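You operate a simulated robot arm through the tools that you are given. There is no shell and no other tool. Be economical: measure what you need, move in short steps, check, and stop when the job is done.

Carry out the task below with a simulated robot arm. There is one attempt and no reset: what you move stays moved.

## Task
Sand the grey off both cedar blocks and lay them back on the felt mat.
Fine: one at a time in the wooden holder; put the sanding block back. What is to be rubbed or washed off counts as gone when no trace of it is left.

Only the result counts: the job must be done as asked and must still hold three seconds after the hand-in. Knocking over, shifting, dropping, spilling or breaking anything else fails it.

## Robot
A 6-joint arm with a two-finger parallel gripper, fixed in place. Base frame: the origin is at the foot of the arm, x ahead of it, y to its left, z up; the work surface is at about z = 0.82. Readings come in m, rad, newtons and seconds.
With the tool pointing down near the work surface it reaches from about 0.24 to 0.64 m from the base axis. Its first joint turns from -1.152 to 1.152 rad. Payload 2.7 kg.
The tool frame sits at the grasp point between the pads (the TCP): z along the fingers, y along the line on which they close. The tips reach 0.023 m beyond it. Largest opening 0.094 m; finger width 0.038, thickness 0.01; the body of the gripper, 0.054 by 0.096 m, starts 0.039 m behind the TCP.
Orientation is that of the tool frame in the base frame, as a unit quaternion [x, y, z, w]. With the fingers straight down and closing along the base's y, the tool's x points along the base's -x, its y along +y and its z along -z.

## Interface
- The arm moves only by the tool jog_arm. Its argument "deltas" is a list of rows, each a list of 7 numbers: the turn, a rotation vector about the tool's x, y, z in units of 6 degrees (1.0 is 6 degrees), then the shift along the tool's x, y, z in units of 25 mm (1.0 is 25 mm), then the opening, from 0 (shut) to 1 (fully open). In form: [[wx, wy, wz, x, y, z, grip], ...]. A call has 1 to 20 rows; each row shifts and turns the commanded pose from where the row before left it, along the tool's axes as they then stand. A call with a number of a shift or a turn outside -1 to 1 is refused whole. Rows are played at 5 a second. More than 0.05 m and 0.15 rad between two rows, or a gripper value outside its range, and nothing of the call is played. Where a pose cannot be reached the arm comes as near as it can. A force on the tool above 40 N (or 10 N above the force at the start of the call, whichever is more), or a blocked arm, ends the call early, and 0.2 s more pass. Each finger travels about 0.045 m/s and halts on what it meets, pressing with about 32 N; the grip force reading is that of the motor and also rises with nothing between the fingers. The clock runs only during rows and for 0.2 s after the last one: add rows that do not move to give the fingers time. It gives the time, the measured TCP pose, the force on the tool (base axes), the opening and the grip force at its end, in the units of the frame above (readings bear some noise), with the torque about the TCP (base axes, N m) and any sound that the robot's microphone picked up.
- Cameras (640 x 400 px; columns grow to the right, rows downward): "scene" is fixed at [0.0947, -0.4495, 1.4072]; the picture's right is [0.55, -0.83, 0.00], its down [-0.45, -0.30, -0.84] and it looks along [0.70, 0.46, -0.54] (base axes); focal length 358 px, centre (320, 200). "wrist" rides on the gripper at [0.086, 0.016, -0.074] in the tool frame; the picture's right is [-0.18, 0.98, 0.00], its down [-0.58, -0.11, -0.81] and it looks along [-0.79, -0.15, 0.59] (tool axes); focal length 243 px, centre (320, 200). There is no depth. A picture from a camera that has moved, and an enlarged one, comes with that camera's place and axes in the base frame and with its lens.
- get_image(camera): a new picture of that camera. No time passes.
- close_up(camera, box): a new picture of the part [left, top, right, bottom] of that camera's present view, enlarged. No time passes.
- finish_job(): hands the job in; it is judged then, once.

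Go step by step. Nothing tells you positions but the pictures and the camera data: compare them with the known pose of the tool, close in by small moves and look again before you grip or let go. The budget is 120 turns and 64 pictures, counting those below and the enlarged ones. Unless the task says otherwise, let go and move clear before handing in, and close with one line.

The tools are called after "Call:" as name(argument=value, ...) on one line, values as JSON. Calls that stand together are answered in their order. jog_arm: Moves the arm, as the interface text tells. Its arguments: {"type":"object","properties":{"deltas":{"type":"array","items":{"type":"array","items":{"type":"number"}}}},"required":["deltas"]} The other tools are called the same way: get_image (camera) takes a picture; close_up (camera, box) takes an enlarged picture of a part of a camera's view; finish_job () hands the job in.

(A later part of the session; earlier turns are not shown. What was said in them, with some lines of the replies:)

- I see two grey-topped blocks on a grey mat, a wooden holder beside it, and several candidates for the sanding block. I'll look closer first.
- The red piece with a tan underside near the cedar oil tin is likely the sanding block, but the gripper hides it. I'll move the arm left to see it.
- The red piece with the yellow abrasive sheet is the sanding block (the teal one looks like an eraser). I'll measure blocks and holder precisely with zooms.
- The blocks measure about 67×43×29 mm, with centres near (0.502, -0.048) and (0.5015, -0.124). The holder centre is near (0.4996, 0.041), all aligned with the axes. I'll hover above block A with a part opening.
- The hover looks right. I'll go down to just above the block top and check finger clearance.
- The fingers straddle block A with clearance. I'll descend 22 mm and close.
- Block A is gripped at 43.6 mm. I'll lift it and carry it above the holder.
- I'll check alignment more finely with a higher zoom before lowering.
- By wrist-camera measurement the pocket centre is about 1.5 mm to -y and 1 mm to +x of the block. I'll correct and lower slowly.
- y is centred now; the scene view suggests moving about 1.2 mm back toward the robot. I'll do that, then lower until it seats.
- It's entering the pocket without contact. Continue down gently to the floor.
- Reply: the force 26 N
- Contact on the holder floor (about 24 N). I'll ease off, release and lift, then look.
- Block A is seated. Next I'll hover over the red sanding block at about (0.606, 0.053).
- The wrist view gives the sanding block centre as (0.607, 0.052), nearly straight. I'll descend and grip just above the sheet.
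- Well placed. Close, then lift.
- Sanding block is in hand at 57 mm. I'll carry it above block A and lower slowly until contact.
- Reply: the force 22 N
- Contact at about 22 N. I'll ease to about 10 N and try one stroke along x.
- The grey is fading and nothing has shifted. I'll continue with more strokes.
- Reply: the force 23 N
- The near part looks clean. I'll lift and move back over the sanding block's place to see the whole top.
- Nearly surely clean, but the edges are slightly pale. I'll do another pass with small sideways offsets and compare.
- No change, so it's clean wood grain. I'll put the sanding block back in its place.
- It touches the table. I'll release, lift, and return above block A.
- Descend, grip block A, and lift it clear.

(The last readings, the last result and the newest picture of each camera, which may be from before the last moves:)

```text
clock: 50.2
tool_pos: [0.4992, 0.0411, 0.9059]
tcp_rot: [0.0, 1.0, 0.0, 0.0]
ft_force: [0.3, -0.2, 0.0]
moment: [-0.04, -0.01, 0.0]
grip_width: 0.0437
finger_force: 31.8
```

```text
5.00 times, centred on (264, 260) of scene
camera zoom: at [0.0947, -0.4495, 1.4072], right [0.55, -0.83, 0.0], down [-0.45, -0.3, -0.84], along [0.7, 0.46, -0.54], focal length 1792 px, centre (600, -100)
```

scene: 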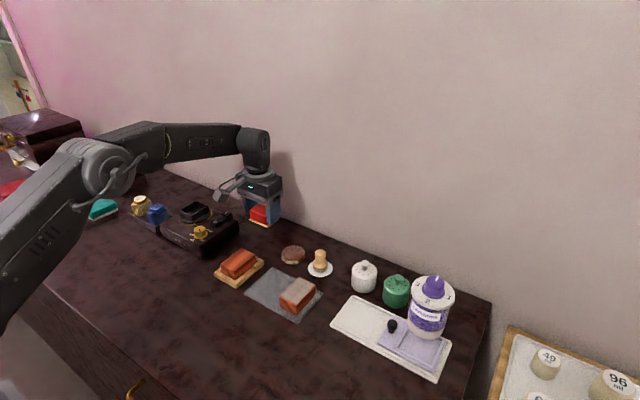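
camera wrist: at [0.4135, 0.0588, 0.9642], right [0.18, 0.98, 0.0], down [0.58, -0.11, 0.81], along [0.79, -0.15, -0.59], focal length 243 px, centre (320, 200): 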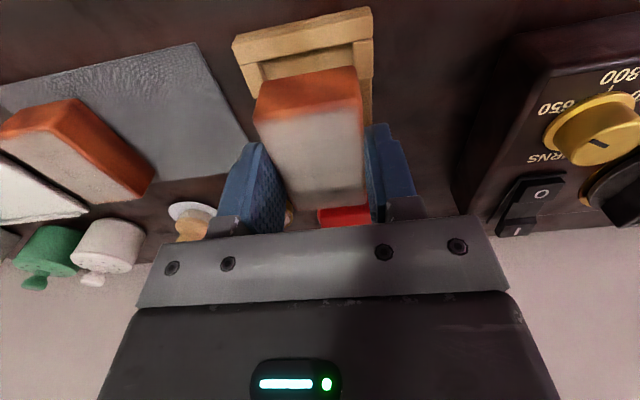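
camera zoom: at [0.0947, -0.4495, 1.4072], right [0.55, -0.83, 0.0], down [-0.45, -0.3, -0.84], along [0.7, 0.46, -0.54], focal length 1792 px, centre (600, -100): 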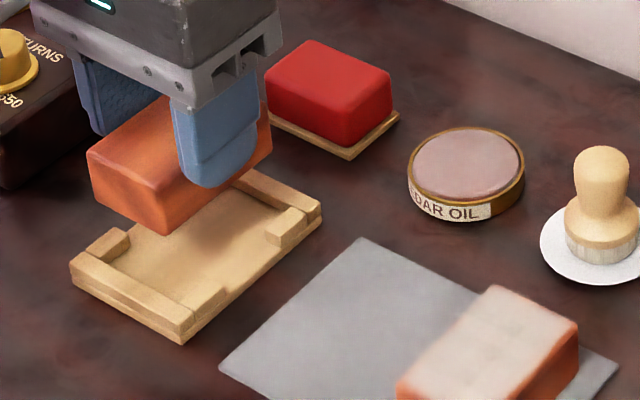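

Clean, and the holder didn't move. I'll carry block A back to its mat spot and lower it.

Call:
jog_arm(deltas=[[0, 0, 0, 0, -0.885, 0, 0.3], [0, 0, 0, 0, -0.885, 0, 0.3], [0, 0, 0, 0, -0.885, 0, 0.3], [0, 0, 0, -0.06, -0.885, 0, 0.3], [0, 0, 0, 0, 0, 0.9, 0.3], [0, 0, 0, 0, 0, 0.7, 0.3], [0, 0, 0, 0, 0, 0.1, 0.3], [0, 0, 0, 0, 0, 0, 0.3]])

Call:
close_up(camera="scene", box=[228, 240, 324, 300])

```text
clock: 52.0
tool_pos: [0.501, -0.0475, 0.8626]
tcp_rot: [0.0, 1.0, -0.001, 0.001]
ft_force: [0.4, -0.1, 0.3]
moment: [-0.02, 0.0, 0.01]
grip_width: 0.0437
finger_force: 31.7
```

```text
6.67 times, centred on (276, 270) of scene
camera zoom: at [0.0947, -0.4495, 1.4072], right [0.55, -0.83, 0.0], down [-0.45, -0.3, -0.84], along [0.7, 0.46, -0.54], focal length 2389 px, centre (613, -267)
```

zoom: 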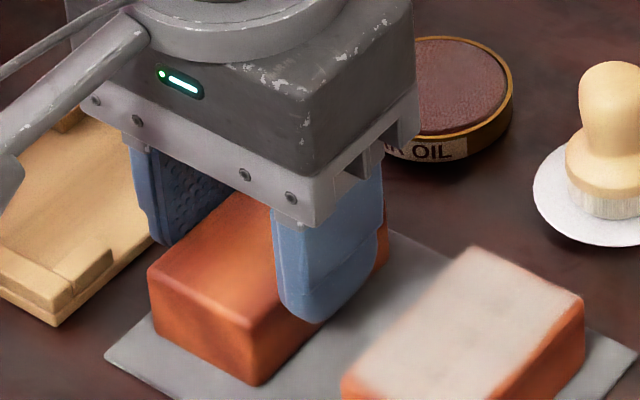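

Call:
jog_arm(deltas=[[0, 0, 0, 0, 0, 0.03, 0.3], [0, 0, 0, 0, 0, 0.03, 0.3], [0, 0, 0, 0, 0, 0, 0.3]])

```text
clock: 52.8
tool_pos: [0.5014, -0.0471, 0.8626]
tcp_rot: [0.0, 1.0, 0.0, 0.001]
ft_force: [-3.6, 2.2, 8.3]
moment: [0.06, 0.12, 0.01]
grip_width: 0.0435
finger_force: 31.6
```

Block A is on the mat. I'll release, lift, and hover over block B.

Call:
jog_arm(deltas=[[0, 0, 0, 0, 0, 0, 0.5], [0, 0, 0, 0, 0, 0, 0.68], [0, 0, 0, 0, 0, 0, 0.68], [0, 0, 0, 0, 0, -0.6, 0.68], [0, 0, 0, 0, 0, -1, 0.68], [0, 0, 0, 0, 0, -1, 0.68], [0, 0, 0, 0, -0.77, 0, 0.72], [0, 0, 0, 0, -0.77, 0, 0.72], [0, 0, 0, 0, -0.77, 0, 0.72], [0, 0, 0, 0, -0.77, 0, 0.72], [0, 0, 0, 0, 0, 0.8, 0.72], [0, 0, 0, 0, 0, 0.8, 0.72], [0, 0, 0, 0, 0, 0, 0.72]])

Call:
close_up(camera="scene", box=[232, 240, 344, 310])

Call:
get_image(camera="wrist")

```text
clock: 55.6
tool_pos: [0.5014, -0.1238, 0.8865]
tcp_rot: [0.0, 1.0, 0.001, 0.0]
ft_force: [-0.4, -0.1, 0.2]
moment: [-0.01, 0.03, -0.03]
grip_width: 0.0676
finger_force: 0.1
```

```text
5.71 times, centred on (288, 275) of scene
camera zoom: at [0.0947, -0.4495, 1.4072], right [0.55, -0.83, 0.0], down [-0.45, -0.3, -0.84], along [0.7, 0.46, -0.54], focal length 2048 px, centre (503, -229)
```

zoom: 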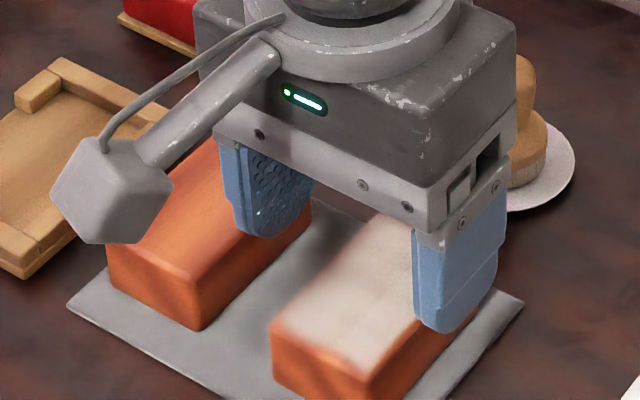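

```text
23 pictures are left
camera wrist: at [0.4153, -0.1072, 0.9613], right [0.18, 0.98, 0.0], down [0.58, -0.11, 0.81], along [0.79, -0.15, -0.59], focal length 243 px, centre (320, 200)
```

wrist: 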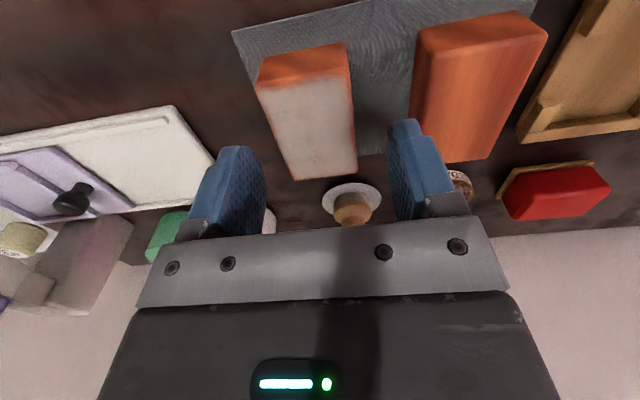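

The fingers straddle block B well. I'll grip it, lift, and carry it over the holder.

Call:
jog_arm(deltas=[[0, 0, 0, 0, 0, 0.5, 0.72], [0, 0, 0, 0, 0, 0.46, 0.72], [0, 0, 0, 0, 0, 0, 0.72], [0, 0, 0, 0, 0, 0, 0.3], [0, 0, 0, 0, 0, 0, 0.3], [0, 0, 0, 0, 0, 0, 0.3], [0, 0, 0, 0, 0, 0, 0.3], [0, 0, 0, 0, 0, -0.5, 0.3], [0, 0, 0, 0, 0, -1, 0.3], [0, 0, 0, 0, 0, -0.9, 0.3], [0, 0, 0, 0, 0, 0, 0.3]])

Call:
jog_arm(deltas=[[0, 0, 0, 0.01, 0.94, 0, 0.3], [0, 0, 0, 0.01, 0.94, 0, 0.3], [0, 0, 0, 0.01, 0.94, 0, 0.3], [0, 0, 0, 0.01, 0.94, 0, 0.3], [0, 0, 0, 0.01, 0.94, 0, 0.3], [0, 0, 0, 0.01, 0.94, 0, 0.3], [0, 0, 0, 0.01, 0.94, 0, 0.3], [0, 0, 0, 0, 0, 0.8, 0.3], [0, 0, 0, 0, 0, 0.8, 0.3], [0, 0, 0, 0, 0, 0, 0.3]])

Call:
close_up(camera="scene", box=[210, 244, 274, 284])

Call:
close_up(camera="wrist", box=[220, 0, 400, 112])

```text
clock: 58.0
tool_pos: [0.5018, -0.124, 0.9235]
tcp_rot: [0.0, 1.0, 0.001, -0.001]
ft_force: [1.0, 0.0, -0.2]
moment: [0.02, -0.02, 0.03]
grip_width: 0.0438
finger_force: 32.0
```

```text
clock: 60.2
tool_pos: [0.5016, 0.0403, 0.8826]
tcp_rot: [-0.001, 1.0, 0.0, 0.0]
ft_force: [-0.1, 0.6, 0.2]
moment: [0.01, -0.01, 0.01]
grip_width: 0.0438
finger_force: 32.4
```

```text
10.00 times, centred on (242, 264) of scene
camera zoom: at [0.0947, -0.4495, 1.4072], right [0.55, -0.83, 0.0], down [-0.45, -0.3, -0.84], along [0.7, 0.46, -0.54], focal length 3583 px, centre (1100, -440)
```

zoom: 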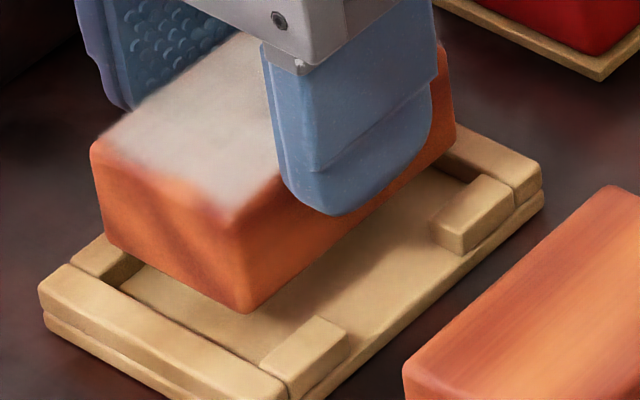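

```text
3.56 times, centred on (310, 56) of wrist
camera zoom: at [0.4143, 0.0566, 0.9576], right [0.18, 0.98, 0.0], down [0.58, -0.11, 0.81], along [0.79, -0.15, -0.59], focal length 863 px, centre (356, 712)
```

zoom: 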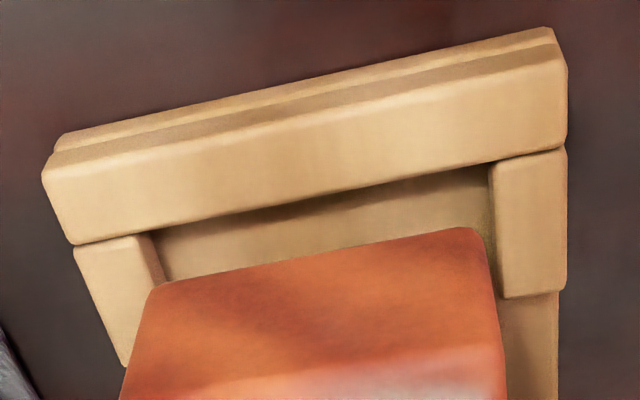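

Slightly off: I'll shift about 1 mm +y and 2 mm back, then lower.

Call:
jog_arm(deltas=[[0, 0, 0, 0.08, 0.035, 0, 0.3], [0, 0, 0, 0, 0, 0.15, 0.3], [0, 0, 0, 0, 0, 0.15, 0.3], [0, 0, 0, 0, 0, 0.15, 0.3], [0, 0, 0, 0, 0, 0.12, 0.3], [0, 0, 0, 0, 0, 0, 0.3]])

Call:
close_up(camera="scene", box=[210, 244, 274, 284])

```text
clock: 61.6
tool_pos: [0.4998, 0.0414, 0.8713]
tcp_rot: [0.001, 1.0, 0.0, 0.004]
ft_force: [3.4, -2.2, 22.6]
moment: [-0.06, 0.68, 0.1]
grip_width: 0.044
finger_force: 32.2
```

```text
10.00 times, centred on (242, 264) of scene
camera zoom: at [0.0944, -0.4496, 1.4071], right [0.55, -0.83, 0.0], down [-0.45, -0.3, -0.84], along [0.7, 0.46, -0.54], focal length 3583 px, centre (1100, -440)
```

zoom: 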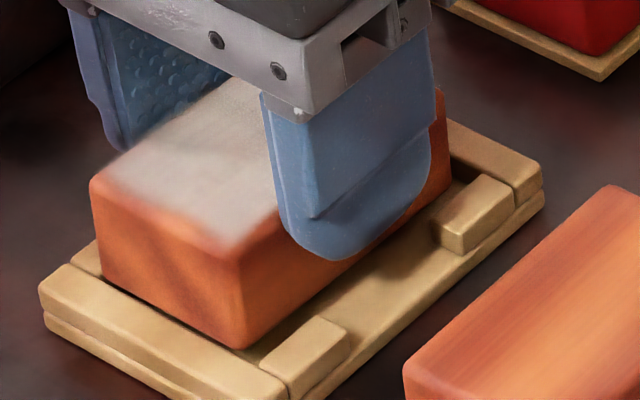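

It's touching the near wall (torque points to the near end). I'll raise, shift 2 mm forward and retry.

Call:
jog_arm(deltas=[[0, 0, 0, 0, 0, -0.2, 0.3], [0, 0, 0, -0.08, 0, 0, 0.3], [0, 0, 0, 0, 0, 0.1, 0.3], [0, 0, 0, 0, 0, 0.1, 0.3], [0, 0, 0, 0, 0, 0.05, 0.3], [0, 0, 0, 0, 0, 0.05, 0.3], [0, 0, 0, 0, 0, 0, 0.3]])

```text
clock: 63.2
tool_pos: [0.5009, 0.0407, 0.8677]
tcp_rot: [0.0, 1.0, 0.0, 0.003]
ft_force: [-3.1, -1.7, 29.6]
moment: [-0.1, 1.18, 0.07]
grip_width: 0.0438
finger_force: 32.1
```

Call:
close_up(camera="scene", box=[210, 244, 274, 284])

Call:
close_up(camera="wrist", box=[220, 0, 400, 112])

```text
10.00 times, centred on (242, 264) of scene
camera zoom: at [0.0942, -0.4496, 1.4072], right [0.55, -0.83, 0.0], down [-0.45, -0.3, -0.84], along [0.7, 0.46, -0.54], focal length 3583 px, centre (1100, -440)
```

zoom: 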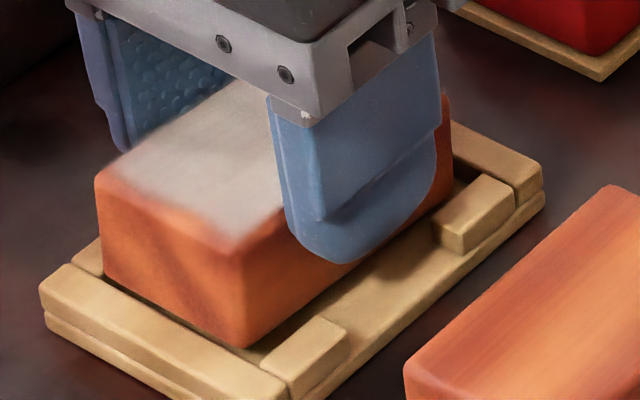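

```text
3.56 times, centred on (310, 56) of wrist
camera zoom: at [0.4145, 0.0581, 0.9418], right [0.18, 0.98, 0.0], down [0.58, -0.11, 0.81], along [0.8, -0.15, -0.59], focal length 863 px, centre (356, 712)
```

zoom: 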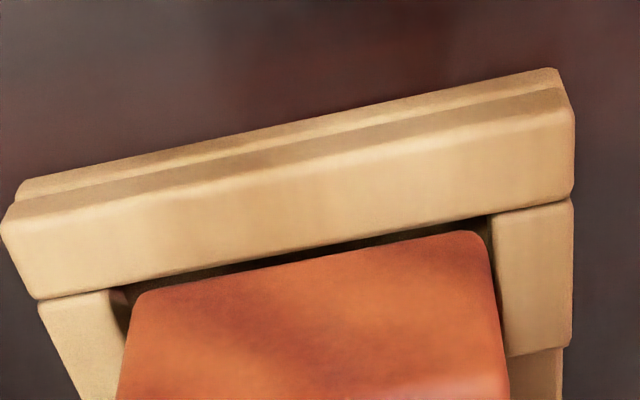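

Near edge still catches. I'll raise and shift another 2 mm forward.

Call:
jog_arm(deltas=[[0, 0, 0, 0, 0, -0.22, 0.3], [0, 0, 0, -0.08, 0, 0, 0.3], [0, 0, 0, 0, 0, 0, 0.3], [0, 0, 0, 0, 0, 0.1, 0.3], [0, 0, 0, 0, 0, 0.08, 0.3], [0, 0, 0, 0, 0, 0.04, 0.3], [0, 0, 0, 0, 0, 0.04, 0.3], [0, 0, 0, 0, 0, 0, 0.3]])

Call:
close_up(camera="scene", box=[210, 244, 274, 284])

```text
clock: 65.0
tool_pos: [0.5032, 0.0408, 0.8652]
tcp_rot: [0.001, 1.0, 0.0, 0.001]
ft_force: [-0.6, -0.5, 5.1]
moment: [-0.08, -0.15, -0.03]
grip_width: 0.0437
finger_force: 32.1
```

```text
10.00 times, centred on (242, 264) of scene
camera zoom: at [0.0946, -0.4495, 1.4072], right [0.55, -0.83, 0.0], down [-0.45, -0.3, -0.84], along [0.7, 0.46, -0.54], focal length 3583 px, centre (1100, -440)
```

zoom: 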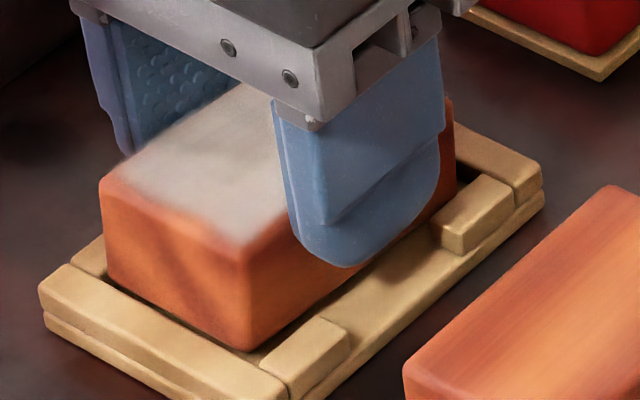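

The block has tilted slightly in the grip from the near-wall contact. I'll take it back to the mat, set it flat, and re-grip.

Call:
jog_arm(deltas=[[0, 0, 0, 0, 0, -0.6, 0.3], [0, 0, 0, 0, 0, -1, 0.3], [0, 0, 0, 0, 0, -0.7, 0.3], [0, 0, 0, 0.01, -0.94, 0, 0.3], [0, 0, 0, 0.01, -0.94, 0, 0.3], [0, 0, 0, 0.01, -0.94, 0, 0.3], [0, 0, 0, 0.01, -0.94, 0, 0.3], [0, 0, 0, 0.01, -0.94, 0, 0.3], [0, 0, 0, 0, -0.94, 0, 0.3], [0, 0, 0, 0, -0.94, 0, 0.3], [0, 0, 0, 0, 0, 0.9, 0.3], [0, 0, 0, 0, 0, 0.9, 0.3], [0, 0, 0, 0, 0, 0.3, 0.3], [0, 0, 0, 0, 0, 0, 0.3]])

Call:
close_up(camera="scene", box=[244, 250, 340, 310])

```text
clock: 68.0
tool_pos: [0.5006, -0.1237, 0.8698]
tcp_rot: [0.0, 1.0, 0.0, 0.001]
ft_force: [0.0, 0.1, 0.3]
moment: [-0.02, -0.01, -0.01]
grip_width: 0.0436
finger_force: 32.2
```

```text
6.67 times, centred on (292, 280) of scene
camera zoom: at [0.0947, -0.4495, 1.4072], right [0.55, -0.83, 0.0], down [-0.45, -0.3, -0.84], along [0.7, 0.46, -0.54], focal length 2389 px, centre (507, -333)
```

zoom: 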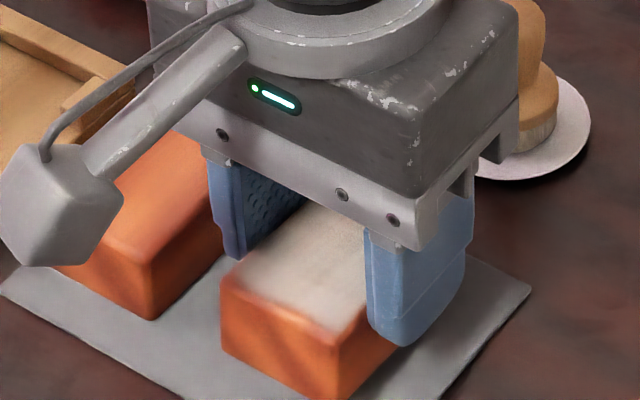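

Call:
jog_arm(deltas=[[0, 0, 0, 0, 0, 0.1, 0.3], [0, 0, 0, 0, 0, 0.06, 0.3], [0, 0, 0, 0, 0, 0.04, 0.3], [0, 0, 0, 0, 0, 0.04, 0.3], [0, 0, 0, 0, 0, 0, 0.3]])

```text
clock: 69.2
tool_pos: [0.5, -0.1231, 0.8655]
tcp_rot: [0.0, 1.0, 0.0, 0.001]
ft_force: [-0.4, -0.1, -0.5]
moment: [0.03, -0.02, 0.01]
grip_width: 0.044
finger_force: 32.1
```

Call:
jog_arm(deltas=[[0, 0, 0, 0, 0, 0.04, 0.3], [0, 0, 0, 0, 0, 0.04, 0.3], [0, 0, 0, 0, 0, 0, 0.3]])

```text
clock: 70.0
tool_pos: [0.5009, -0.1239, 0.8632]
tcp_rot: [0.001, 1.0, -0.001, 0.001]
ft_force: [-2.0, 0.4, 5.4]
moment: [-0.07, -0.12, -0.01]
grip_width: 0.0438
finger_force: 31.2
```

Light contact at the far end. I'll release and let it settle flat, then look.

Call:
jog_arm(deltas=[[0, 0, 0, 0, 0, 0, 0.55], [0, 0, 0, 0, 0, 0, 0.7], [0, 0, 0, 0, 0, 0, 0.7], [0, 0, 0, 0, 0, -0.8, 0.7], [0, 0, 0, 0, 0, -1, 0.7], [0, 0, 0, 0, 0, 0, 0.7]])

Call:
close_up(camera="scene", box=[244, 258, 324, 308])

Call:
close_up(camera="wrist", box=[200, 0, 440, 150])

```text
clock: 71.4
tool_pos: [0.5008, -0.1232, 0.9063]
tcp_rot: [0.0, 1.0, -0.001, 0.0]
ft_force: [-0.2, -0.1, -0.9]
moment: [0.04, 0.06, 0.0]
grip_width: 0.0662
finger_force: 0.0
```

```text
8.00 times, centred on (284, 283) of scene
camera zoom: at [0.0947, -0.4495, 1.4072], right [0.55, -0.83, 0.0], down [-0.45, -0.3, -0.84], along [0.7, 0.46, -0.54], focal length 2867 px, centre (608, -464)
```

zoom: 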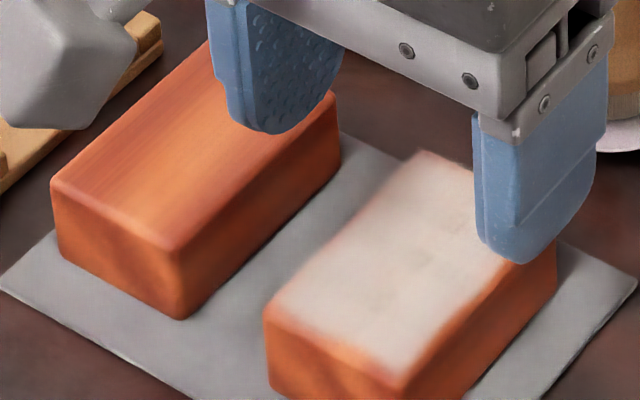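

```text
2.67 times, centred on (320, 75) of wrist
camera zoom: at [0.4151, -0.1068, 0.9813], right [0.18, 0.98, 0.0], down [0.58, -0.11, 0.81], along [0.79, -0.15, -0.59], focal length 647 px, centre (320, 533)
```

zoom: 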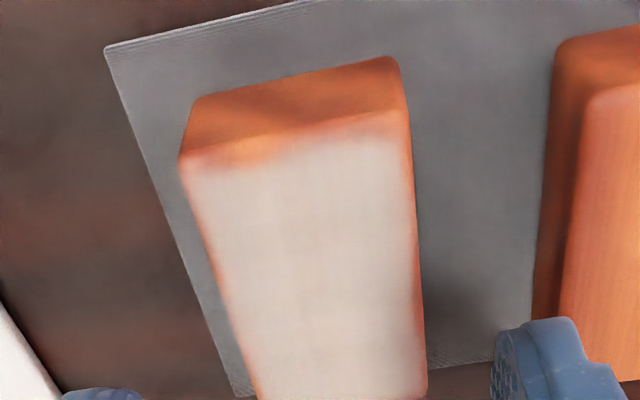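

Block B is flat again at about y = -0.123. I'll re-grip it straight down and carry it back over the holder.

Call:
jog_arm(deltas=[[0, 0, 0, 0, 0, 0.9, 0.72], [0, 0, 0, 0, 0, 0.5, 0.72], [0, 0, 0, 0, 0, 0.36, 0.72], [0, 0, 0, 0, 0, 0, 0.72], [0, 0, 0, 0, 0, 0, 0.3], [0, 0, 0, 0, 0, 0, 0.3], [0, 0, 0, 0, 0, 0, 0.3], [0, 0, 0, 0, 0, 0, 0.3], [0, 0, 0, 0, 0, -0.5, 0.3], [0, 0, 0, 0, 0, -1, 0.3], [0, 0, 0, 0, 0, -0.9, 0.3], [0, 0, 0, 0, 0, 0, 0.3]])

Call:
jog_arm(deltas=[[0, 0, 0, 0, 0.94, 0, 0.3], [0, 0, 0, 0, 0.94, 0, 0.3], [0, 0, 0, 0, 0.94, 0, 0.3], [0, 0, 0, 0, 0.94, 0, 0.3], [0, 0, 0, 0, 0.94, 0, 0.3], [0, 0, 0, 0, 0.94, 0, 0.3], [0, 0, 0, 0, 0.92, 0, 0.3], [0, 0, 0, 0, 0, 0.8, 0.3], [0, 0, 0, 0, 0, 0.9, 0.3], [0, 0, 0, 0, 0, 0.2, 0.3], [0, 0, 0, 0, 0, 0, 0.3]])

Call:
close_up(camera="scene", box=[210, 244, 274, 284])

Call:
close_up(camera="wrist", box=[220, 0, 400, 112])

```text
clock: 74.0
tool_pos: [0.5009, -0.1238, 0.9228]
tcp_rot: [0.0, 1.0, 0.0, 0.0]
ft_force: [-0.2, 0.1, 0.4]
moment: [0.04, 0.0, 0.0]
grip_width: 0.0438
finger_force: 32.4
```

```text
clock: 76.4
tool_pos: [0.501, 0.0388, 0.8754]
tcp_rot: [0.0, 1.0, -0.001, 0.0]
ft_force: [0.3, 0.4, -0.6]
moment: [-0.02, 0.02, -0.03]
grip_width: 0.0438
finger_force: 31.8
```

```text
10.00 times, centred on (242, 264) of scene
camera zoom: at [0.0947, -0.4495, 1.4072], right [0.55, -0.83, 0.0], down [-0.45, -0.3, -0.84], along [0.7, 0.46, -0.54], focal length 3583 px, centre (1100, -440)
```

zoom: 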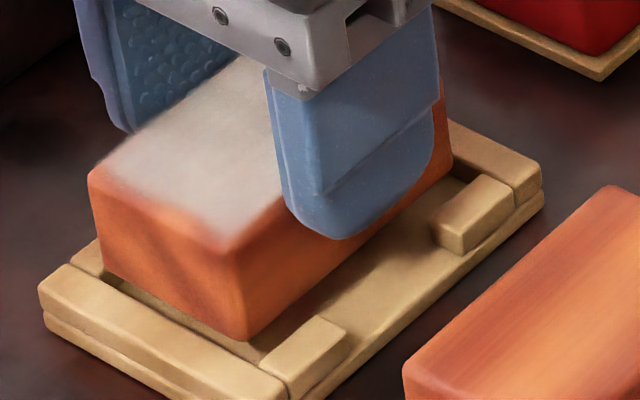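

```text
3.56 times, centred on (310, 56) of wrist
camera zoom: at [0.4147, 0.0573, 0.95], right [0.18, 0.98, 0.0], down [0.58, -0.11, 0.81], along [0.79, -0.15, -0.59], focal length 863 px, centre (356, 712)
```

zoom: 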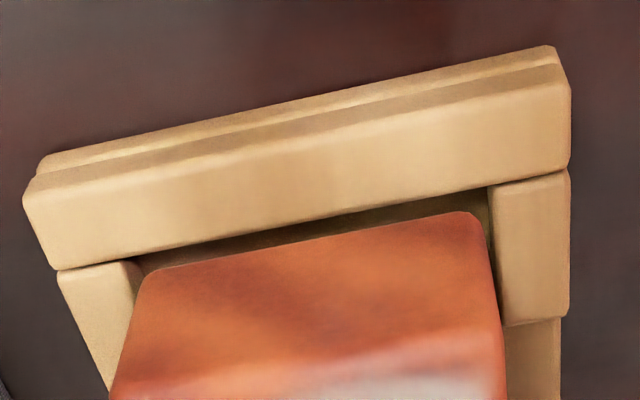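

y is centred; block B sits about 2 mm too near compared with A's successful seating. I'll shift +2 mm and lower gently.

Call:
jog_arm(deltas=[[0, 0, 0, -0.08, 0, 0, 0.3], [0, 0, 0, 0, 0, 0, 0.3], [0, 0, 0, 0, 0, 0.1, 0.3], [0, 0, 0, 0, 0, 0.1, 0.3], [0, 0, 0, 0, 0, 0.04, 0.3], [0, 0, 0, 0, 0, 0.04, 0.3], [0, 0, 0, 0, 0, 0, 0.3]])

```text
clock: 78.0
tool_pos: [0.5041, 0.0414, 0.8684]
tcp_rot: [0.0, 1.0, 0.0, 0.0]
ft_force: [0.3, -0.8, -0.3]
moment: [0.0, 0.0, 0.0]
grip_width: 0.0437
finger_force: 32.0
```

Call:
jog_arm(deltas=[[0, 0, 0, 0, 0, 0.06, 0.3], [0, 0, 0, 0, 0, 0.04, 0.3], [0, 0, 0, 0, 0, 0.04, 0.3], [0, 0, 0, 0, 0, 0, 0.3]])

Call:
close_up(camera="scene", box=[210, 244, 274, 284])

```text
clock: 79.0
tool_pos: [0.5033, 0.0411, 0.8658]
tcp_rot: [0.0, 1.0, 0.0, 0.001]
ft_force: [-1.5, -0.2, 2.7]
moment: [0.0, 0.08, 0.03]
grip_width: 0.0438
finger_force: 32.0
```

```text
10.00 times, centred on (242, 264) of scene
camera zoom: at [0.0946, -0.4495, 1.4072], right [0.55, -0.83, 0.0], down [-0.45, -0.3, -0.84], along [0.7, 0.46, -0.54], focal length 3583 px, centre (1100, -440)
```

zoom: 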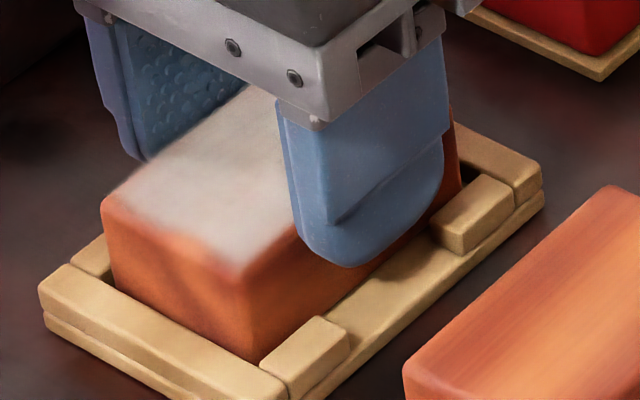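

Seated like A. I'll release, lift, and go above the sanding block.

Call:
jog_arm(deltas=[[0, 0, 0, 0, 0, 0, 0.5], [0, 0, 0, 0, 0, 0, 0.7], [0, 0, 0, 0, 0, 0, 0.7], [0, 0, 0, 0, 0, -0.8, 0.7], [0, 0, 0, 0, 0, -1, 0.7], [0, 0, 0, 0, 0, -1, 0.7], [0, 0, 0, 0, 0, -1, 0.7], [0, 0, 0, -0.84, 0.092, 0, 0.8], [0, 0, 0, -0.84, 0.092, 0, 0.8], [0, 0, 0, -0.84, 0.092, 0, 0.8], [0, 0, 0, -0.84, 0.092, 0, 0.8], [0, 0, 0, -0.84, 0.092, 0, 0.8], [0, 0, 0, 0, 0, 1, 0.8], [0, 0, 0, 0, 0, 1, 0.8], [0, 0, 0, 0, 0, 0, 0.8]])

Call:
close_up(camera="scene", box=[200, 210, 312, 280])

```text
clock: 82.2
tool_pos: [0.6074, 0.0521, 0.9095]
tcp_rot: [0.0, 1.0, 0.0, 0.001]
ft_force: [1.1, 0.4, 0.7]
moment: [-0.02, 0.02, 0.02]
grip_width: 0.0754
finger_force: 0.0
```

```text
5.71 times, centred on (256, 245) of scene
camera zoom: at [0.0947, -0.4495, 1.4072], right [0.55, -0.83, 0.0], down [-0.45, -0.3, -0.84], along [0.7, 0.46, -0.54], focal length 2048 px, centre (686, -57)
```

zoom: 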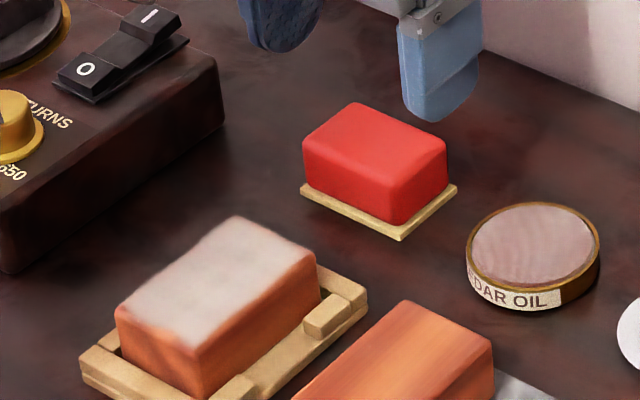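

Block B is seated level. I'll pick up the sanding block as before and bring it over.

Call:
jog_arm(deltas=[[0, 0, 0, 0, 0, 0.8, 0.8], [0, 0, 0, 0, 0, 0.8, 0.8], [0, 0, 0, 0, 0, 0.7, 0.8], [0, 0, 0, 0, 0, 0, 0.8], [0, 0, 0, 0, 0, 0, 0.4], [0, 0, 0, 0, 0, 0, 0.4], [0, 0, 0, 0, 0, 0, 0.4], [0, 0, 0, 0, 0, 0, 0.4], [0, 0, 0, 0, 0, -0.8, 0.4], [0, 0, 0, 0, 0, -1, 0.4], [0, 0, 0, 0, 0, -1, 0.4], [0, 0, 0, 0, 0, 0, 0.4]])

Call:
jog_arm(deltas=[[0, 0, 0, 0.85, -0.092, 0, 0.4], [0, 0, 0, 0.85, -0.092, 0, 0.4], [0, 0, 0, 0.85, -0.092, 0, 0.4], [0, 0, 0, 0.85, -0.092, 0, 0.4], [0, 0, 0, 0.85, -0.092, 0, 0.4], [0, 0, 0, 0, 0, 0.6, 0.4], [0, 0, 0, 0, 0, 0.6, 0.4], [0, 0, 0, 0, 0, 0.05, 0.4], [0, 0, 0, 0, 0, 0, 0.4]])

```text
clock: 84.8
tool_pos: [0.6087, 0.0524, 0.9233]
tcp_rot: [0.0, 1.0, 0.0, 0.001]
ft_force: [0.4, 0.5, -0.6]
moment: [0.0, 0.02, 0.0]
grip_width: 0.0571
finger_force: 32.0
```

```text
clock: 86.8
tool_pos: [0.5007, 0.0406, 0.8911]
tcp_rot: [0.0, 1.0, -0.001, 0.0]
ft_force: [-0.1, -0.2, -1.1]
moment: [-0.03, -0.01, 0.02]
grip_width: 0.0572
finger_force: 32.3
```

Call:
jog_arm(deltas=[[0, 0, 0, 0, 0, 0.06, 0.4], [0, 0, 0, 0, 0, 0.05, 0.4], [0, 0, 0, 0, 0, 0.04, 0.4], [0, 0, 0, 0, 0, 0.03, 0.4], [0, 0, 0, 0, 0, 0, 0.4]])

```text
clock: 88.0
tool_pos: [0.5025, 0.0404, 0.887]
tcp_rot: [0.0, 1.0, 0.0, 0.001]
ft_force: [-3.5, -1.2, 11.5]
moment: [-0.06, 0.14, 0.0]
grip_width: 0.0576
finger_force: 32.0
```

Contact at about 12 N; I'll add slightly more and stroke.

Call:
jog_arm(deltas=[[0, 0, 0, 0.42, 0, 0.015, 0.4], [0, 0, 0, 0.42, 0, 0, 0.4], [0, 0, 0, -0.42, 0, 0, 0.4], [0, 0, 0, -0.42, 0, 0, 0.4], [0, 0, 0, -0.42, 0, 0, 0.4], [0, 0, 0, -0.42, 0, 0, 0.4], [0, 0, 0, 0.42, 0, 0, 0.4], [0, 0, 0, 0.42, 0, 0, 0.4], [0, 0, 0, 0.42, 0, 0, 0.4], [0, 0, 0, 0.42, 0, 0, 0.4], [0, 0, 0, -0.42, 0, 0, 0.4], [0, 0, 0, -0.42, 0, 0, 0.4], [0, 0, 0, -0.42, 0, 0, 0.4], [0, 0, 0, -0.42, 0, 0, 0.4], [0, 0, 0, 0.42, 0, 0, 0.4], [0, 0, 0, 0.42, 0, 0, 0.4], [0, 0, 0, 0.42, 0, 0, 0.4], [0, 0, 0, 0.42, 0, 0, 0.4], [0, 0, 0, -0.42, 0, 0, 0.4], [0, 0, 0, -0.42, 0, 0, 0.4]])

Call:
jog_arm(deltas=[[0, 0, 0, 0.42, 0, 0, 0.4], [0, 0, 0, 0.42, 0, 0, 0.4], [0, 0, 0, -0.42, 0, 0, 0.4], [0, 0, 0, -0.42, 0, 0, 0.4], [0, 0, 0, -0.42, 0, 0, 0.4], [0, 0, 0, -0.42, 0, 0, 0.4], [0, 0, 0, 0.42, 0, 0, 0.4], [0, 0, 0, 0.42, 0, 0, 0.4], [0, 0, 0, 0.42, 0, 0, 0.4], [0, 0, 0, 0.42, 0, 0, 0.4], [0, 0, 0, -0.42, 0, 0, 0.4], [0, 0, 0, -0.42, 0, 0, 0.4], [0, 0, 0, -0.42, 0, 0, 0.4], [0, 0, 0, -0.42, 0, 0, 0.4], [0, 0, 0, 0.42, 0, 0, 0.4], [0, 0, 0, 0.42, 0, 0, 0.4], [0, 0, 0, 0.42, 0, 0, 0.4], [0, 0, 0, 0.42, 0, 0, 0.4], [0, 0, 0, -0.42, 0, 0, 0.4], [0, 0, 0, -0.42, 0, 0, 0.4]])

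Call:
jog_arm(deltas=[[0, 0, 0, 0, 0.24, 0, 0.4], [0, 0, 0, 0.45, 0, 0, 0.4], [0, 0, 0, 0.45, 0, 0, 0.4], [0, 0, 0, -0.45, 0, 0, 0.4], [0, 0, 0, -0.45, 0, 0, 0.4], [0, 0, 0, -0.45, 0, 0, 0.4], [0, 0, 0, -0.45, 0, 0, 0.4], [0, 0, 0, 0.45, 0, 0, 0.4], [0, 0, 0, 0.45, 0, 0, 0.4], [0, 0, 0, 0, -0.48, 0, 0.4], [0, 0, 0, 0.45, 0, 0, 0.4], [0, 0, 0, 0.45, 0, 0, 0.4], [0, 0, 0, -0.45, 0, 0, 0.4], [0, 0, 0, -0.45, 0, 0, 0.4], [0, 0, 0, -0.45, 0, 0, 0.4], [0, 0, 0, -0.45, 0, 0, 0.4], [0, 0, 0, 0.45, 0, 0, 0.4], [0, 0, 0, 0.45, 0, 0, 0.4], [0, 0, 0, 0, 0.24, 0, 0.4], [0, 0, 0, 0, 0, 0, 0.4]])

```text
clock: 92.2
tool_pos: [0.5001, 0.0395, 0.8884]
tcp_rot: [0.0, 1.0, 0.0, -0.001]
ft_force: [-10.0, 1.4, 24.9]
moment: [0.04, 0.23, 0.03]
grip_width: 0.0573
finger_force: 32.0
```

```text
clock: 96.4
tool_pos: [0.5004, 0.0413, 0.8863]
tcp_rot: [0.0, 1.0, 0.0, -0.001]
ft_force: [-10.1, 0.3, 23.5]
moment: [0.08, 0.2, 0.0]
grip_width: 0.0571
finger_force: 32.3
```

```text
clock: 100.6
tool_pos: [0.5013, 0.0397, 0.8873]
tcp_rot: [0.0, 1.0, -0.002, 0.0]
ft_force: [-0.7, -6.2, 14.6]
moment: [-0.25, -0.1, -0.03]
grip_width: 0.0575
finger_force: 32.1
```

Now I'll lift and return over the sanding block's place, then inspect.

Call:
jog_arm(deltas=[[0, 0, 0, 0, 0, -0.8, 0.4], [0, 0, 0, 0, 0, -0.8, 0.4], [0, 0, 0, -0.855, 0.096, 0, 0.4], [0, 0, 0, -0.855, 0.096, 0, 0.4], [0, 0, 0, -0.855, 0.096, 0, 0.4], [0, 0, 0, -0.855, 0.096, 0, 0.4], [0, 0, 0, -0.855, 0.096, 0, 0.4], [0, 0, 0, 0, 0, 0, 0.4]])

Call:
close_up(camera="scene", box=[210, 240, 274, 280])

```text
clock: 102.4
tool_pos: [0.6101, 0.0522, 0.9257]
tcp_rot: [0.001, 1.0, 0.0, 0.001]
ft_force: [0.6, -0.1, -1.1]
moment: [-0.01, -0.05, 0.01]
grip_width: 0.0571
finger_force: 32.2
```

```text
10.00 times, centred on (242, 260) of scene
camera zoom: at [0.0947, -0.4495, 1.4072], right [0.55, -0.83, 0.0], down [-0.45, -0.3, -0.84], along [0.7, 0.46, -0.54], focal length 3583 px, centre (1100, -400)
```

zoom: 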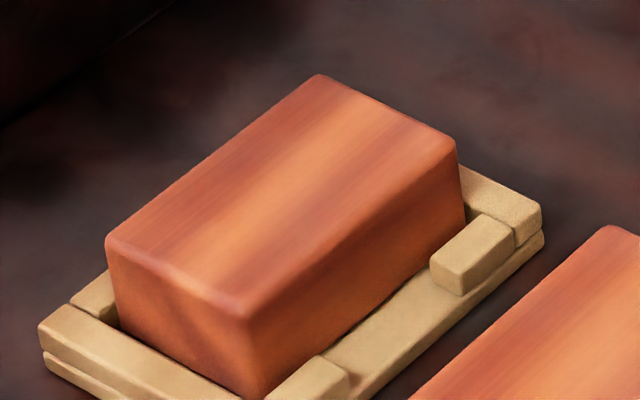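

Block B is clean too. I'll set the sanding block back down.

Call:
jog_arm(deltas=[[0, 0, 0, 0.06, 0, 0.95, 0.4], [0, 0, 0, 0, 0, 0.95, 0.4], [0, 0, 0, 0, 0, 0.86, 0.4], [0, 0, 0, 0, 0, 0.1, 0.4], [0, 0, 0, 0, 0, 0.05, 0.4], [0, 0, 0, 0, 0, 0.03, 0.4], [0, 0, 0, 0, 0, 0.0, 0.4]])

```text
clock: 104.0
tool_pos: [0.6077, 0.0529, 0.8526]
tcp_rot: [0.0, 1.0, 0.0, -0.001]
ft_force: [0.8, -0.5, -0.4]
moment: [0.05, 0.02, 0.0]
grip_width: 0.0572
finger_force: 31.9
```

Call:
jog_arm(deltas=[[0, 0, 0, 0, 0, 0.03, 0.4], [0, 0, 0, 0, 0, 0.025, 0.4], [0, 0, 0, 0, 0, 0.0, 0.4]])

```text
clock: 104.8
tool_pos: [0.6071, 0.0529, 0.8514]
tcp_rot: [0.0, 1.0, 0.0, -0.001]
ft_force: [0.5, -0.2, -0.5]
moment: [0.0, -0.02, -0.02]
grip_width: 0.0573
finger_force: 32.1
```

Call:
jog_arm(deltas=[[0, 0, 0, 0, 0, 0.025, 0.4], [0, 0, 0, 0, 0, 0.025, 0.4], [0, 0, 0, 0, 0, 0.0, 0.4]])

```text
clock: 105.6
tool_pos: [0.6073, 0.0532, 0.8525]
tcp_rot: [0.0, 1.0, 0.0, 0.0]
ft_force: [-1.7, -1.3, 8.8]
moment: [0.06, 0.11, 0.02]
grip_width: 0.0572
finger_force: 31.9
```

Contact. I'll release, lift, and move over block B in the holder.

Call:
jog_arm(deltas=[[0, 0, 0, 0, 0, 0, 0.65], [0, 0, 0, 0, 0, 0, 0.8], [0, 0, 0, 0, 0, 0, 0.8], [0, 0, 0, 0, 0, -0.8, 0.8], [0, 0, 0, 0, 0, -1, 0.8], [0, 0, 0, 0, 0, -1, 0.8], [0, 0, 0, 0, 0, -0.4, 0.8], [0, 0, 0, 0.83, -0.096, 0, 0.7], [0, 0, 0, 0.83, -0.096, 0, 0.7], [0, 0, 0, 0.83, -0.096, 0, 0.7], [0, 0, 0, 0.83, -0.096, 0, 0.7], [0, 0, 0, 0.83, -0.096, 0, 0.7], [0, 0, 0, 0, 0, 0.8, 0.7], [0, 0, 0, 0, 0, 0.5, 0.7], [0, 0, 0, 0, 0, 0, 0.7]])

Call:
close_up(camera="scene", box=[200, 210, 296, 270])

```text
clock: 108.8
tool_pos: [0.5021, 0.0402, 0.8979]
tcp_rot: [0.0, 1.0, 0.0, 0.0]
ft_force: [-0.6, -0.3, -0.9]
moment: [0.0, 0.01, 0.03]
grip_width: 0.0656
finger_force: 0.1
```

```text
6.67 times, centred on (248, 240) of scene
camera zoom: at [0.0947, -0.4495, 1.4072], right [0.55, -0.83, 0.0], down [-0.45, -0.3, -0.84], along [0.7, 0.46, -0.54], focal length 2389 px, centre (800, -67)
```

zoom: 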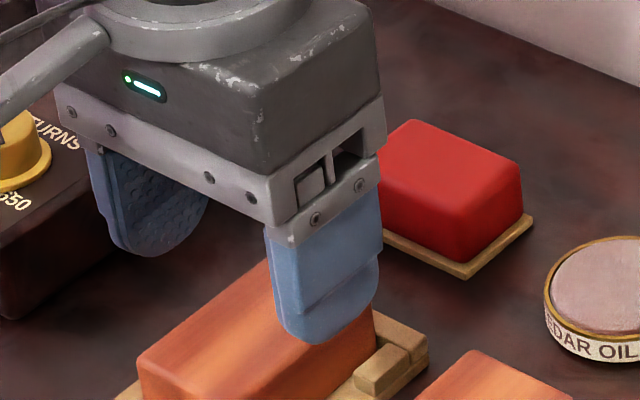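

Call:
jog_arm(deltas=[[0, 0, 0, 0, 0.03, 0.7, 0.7], [0, 0, 0, 0, 0, 0.6, 0.7], [0, 0, 0, 0, 0, 0, 0.7], [0, 0, 0, 0, 0, 0, 0.3], [0, 0, 0, 0, 0, 0, 0.3], [0, 0, 0, 0, 0, 0, 0.3], [0, 0, 0, 0, 0, 0, 0.3], [0, 0, 0, 0, 0, -0.3, 0.3], [0, 0, 0, 0, 0, -1, 0.3], [0, 0, 0, 0, 0, -1, 0.3], [0, 0, 0, 0, 0, 0, 0.3]])

Call:
jog_arm(deltas=[[0, 0, 0, 0, -0.94, 0, 0.3], [0, 0, 0, 0, -0.94, 0, 0.3], [0, 0, 0, 0, -0.94, 0, 0.3], [0, 0, 0, 0, -0.94, 0, 0.3], [0, 0, 0, 0.03, -0.94, 0, 0.3], [0, 0, 0, 0, -0.94, 0, 0.3], [0, 0, 0, 0, -0.94, 0, 0.3], [0, 0, 0, 0, 0, 0.9, 0.3], [0, 0, 0, 0, 0, 0.9, 0.3], [0, 0, 0, 0, 0, 0.35, 0.3], [0, 0, 0, 0, 0, 0, 0.3]])

Call:
close_up(camera="scene", box=[232, 240, 344, 310])

```text
clock: 111.2
tool_pos: [0.5034, 0.0411, 0.9231]
tcp_rot: [0.0, 1.0, 0.0, 0.0]
ft_force: [-0.4, -0.3, -0.6]
moment: [0.05, 0.0, 0.0]
grip_width: 0.0436
finger_force: 31.8
```

```text
clock: 113.6
tool_pos: [0.5021, -0.1235, 0.8683]
tcp_rot: [-0.001, 1.0, 0.0, 0.0]
ft_force: [-0.5, 0.3, -0.8]
moment: [0.01, -0.01, 0.01]
grip_width: 0.0436
finger_force: 32.1
```

```text
5.71 times, centred on (288, 275) of scene
camera zoom: at [0.0947, -0.4495, 1.4072], right [0.55, -0.83, 0.0], down [-0.45, -0.3, -0.84], along [0.7, 0.46, -0.54], focal length 2048 px, centre (503, -229)
```

zoom: 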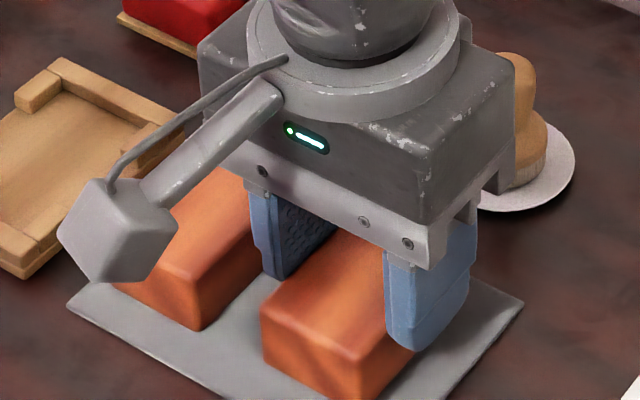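

Block B is above its mat spot; I'll lower it to contact.

Call:
jog_arm(deltas=[[0, 0, 0, 0, 0, 0.1, 0.3], [0, 0, 0, 0, 0, 0.06, 0.3], [0, 0, 0, 0, 0, 0.04, 0.3], [0, 0, 0, 0, 0, 0, 0.3]])

Call:
jog_arm(deltas=[[0, 0, 0, 0, 0, 0.03, 0.3], [0, 0, 0, 0, 0, 0.02, 0.3], [0, 0, 0, 0, 0, 0, 0.3]])

```text
clock: 114.6
tool_pos: [0.5018, -0.1232, 0.8643]
tcp_rot: [0.001, 1.0, -0.001, 0.0]
ft_force: [0.0, -0.8, -0.7]
moment: [0.01, 0.01, 0.03]
grip_width: 0.0437
finger_force: 31.6
```

```text
clock: 115.4
tool_pos: [0.5022, -0.1225, 0.862]
tcp_rot: [0.001, 1.0, 0.0, 0.0]
ft_force: [0.7, 0.6, -1.1]
moment: [0.01, -0.01, -0.03]
grip_width: 0.0438
finger_force: 32.2
```

Call:
jog_arm(deltas=[[0, 0, 0, 0, 0, 0.03, 0.3], [0, 0, 0, 0, 0, 0.02, 0.3], [0, 0, 0, 0, 0, 0, 0.3]])

```text
clock: 116.2
tool_pos: [0.5021, -0.122, 0.8622]
tcp_rot: [-0.001, 1.0, -0.001, 0.001]
ft_force: [-1.6, 0.9, 7.6]
moment: [0.08, 0.18, 0.04]
grip_width: 0.0437
finger_force: 32.2
```

Contact. I'll release, rise well clear and move back, then check everything.

Call:
jog_arm(deltas=[[0, 0, 0, 0, 0, 0, 0.5], [0, 0, 0, 0, 0, 0, 0.68], [0, 0, 0, 0, 0, 0, 0.68], [0, 0, 0, 0, 0, -0.6, 0.68], [0, 0, 0, 0, 0, -1, 0.68], [0, 0, 0, 0, 0, -1, 0.68], [0, 0, 0, 0, 0, -1, 0.68], [0, 0, 0, 0, 0, -1, 0.68], [0, 0, 0, 0, 0, -1, 0.68], [0, 0, 0, 0.8, 0, -1, 0.68], [0, 0, 0, 0.8, 0, -1, 0.68], [0, 0, 0, 0.8, 0, -1, 0.68], [0, 0, 0, 0.8, 0.8, -1, 0.68], [0, 0, 0, 0.8, 0.8, 0, 0.68], [0, 0, 0, 0.8, 0.8, 0, 0.68], [0, 0, 0, 0, 0.8, 0, 0.68], [0, 0, 0, 0, 0, 0, 0.68]])

Call:
get_image(camera="scene")

Call:
get_image(camera="wrist")

Call:
close_up(camera="scene", box=[212, 215, 340, 325])

```text
clock: 119.8
tool_pos: [0.3818, -0.0407, 1.1018]
tcp_rot: [0.001, 1.0, -0.001, 0.001]
ft_force: [0.6, 0.0, 0.8]
moment: [-0.03, 0.01, -0.03]
grip_width: 0.0639
finger_force: 0.0
```

```text
6 pictures are left
```

scene: 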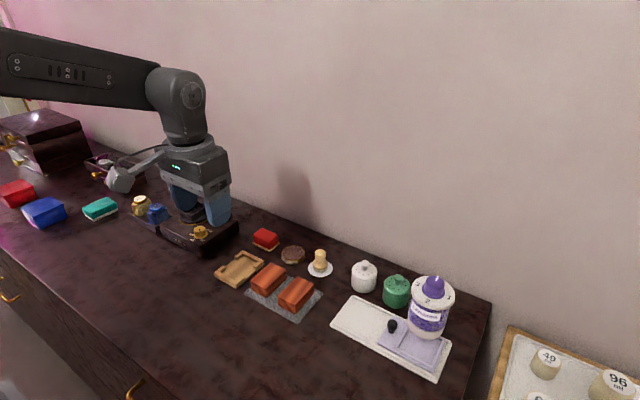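

```text
5 pictures are left
camera wrist: at [0.2952, -0.025, 1.1762], right [0.18, 0.98, 0.0], down [0.58, -0.11, 0.81], along [0.79, -0.15, -0.59], focal length 243 px, centre (320, 200)
```

wrist: 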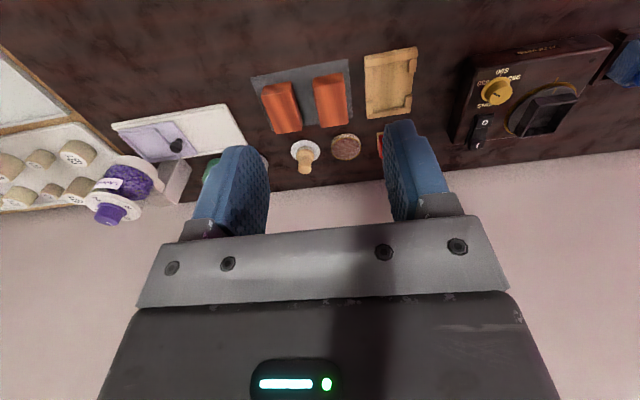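

```text
3.64 times, centred on (276, 270) of scene
camera zoom: at [0.0947, -0.4495, 1.4072], right [0.55, -0.83, 0.0], down [-0.45, -0.3, -0.84], along [0.7, 0.46, -0.54], focal length 1303 px, centre (480, -54)
```

zoom: 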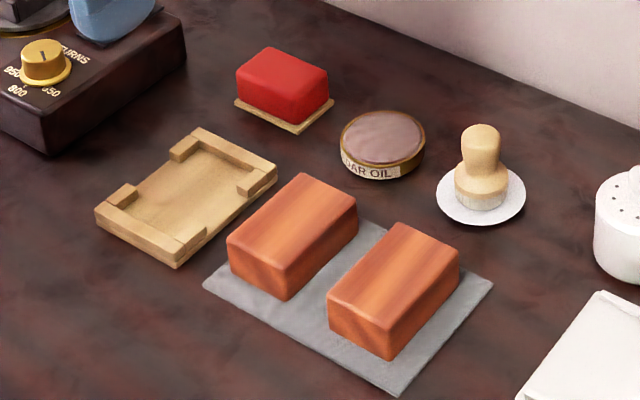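

Both blocks are clean and on the mat, the holder is empty and in place, and the sanding block is back. I'm handing in.

Call:
finish_job()

```text
The job is handed in.
```

Both cedar blocks are sanded with no grey left on the faces I can see, and they are back on the felt mat. The sanding block is back in its place and nothing else was disturbed.
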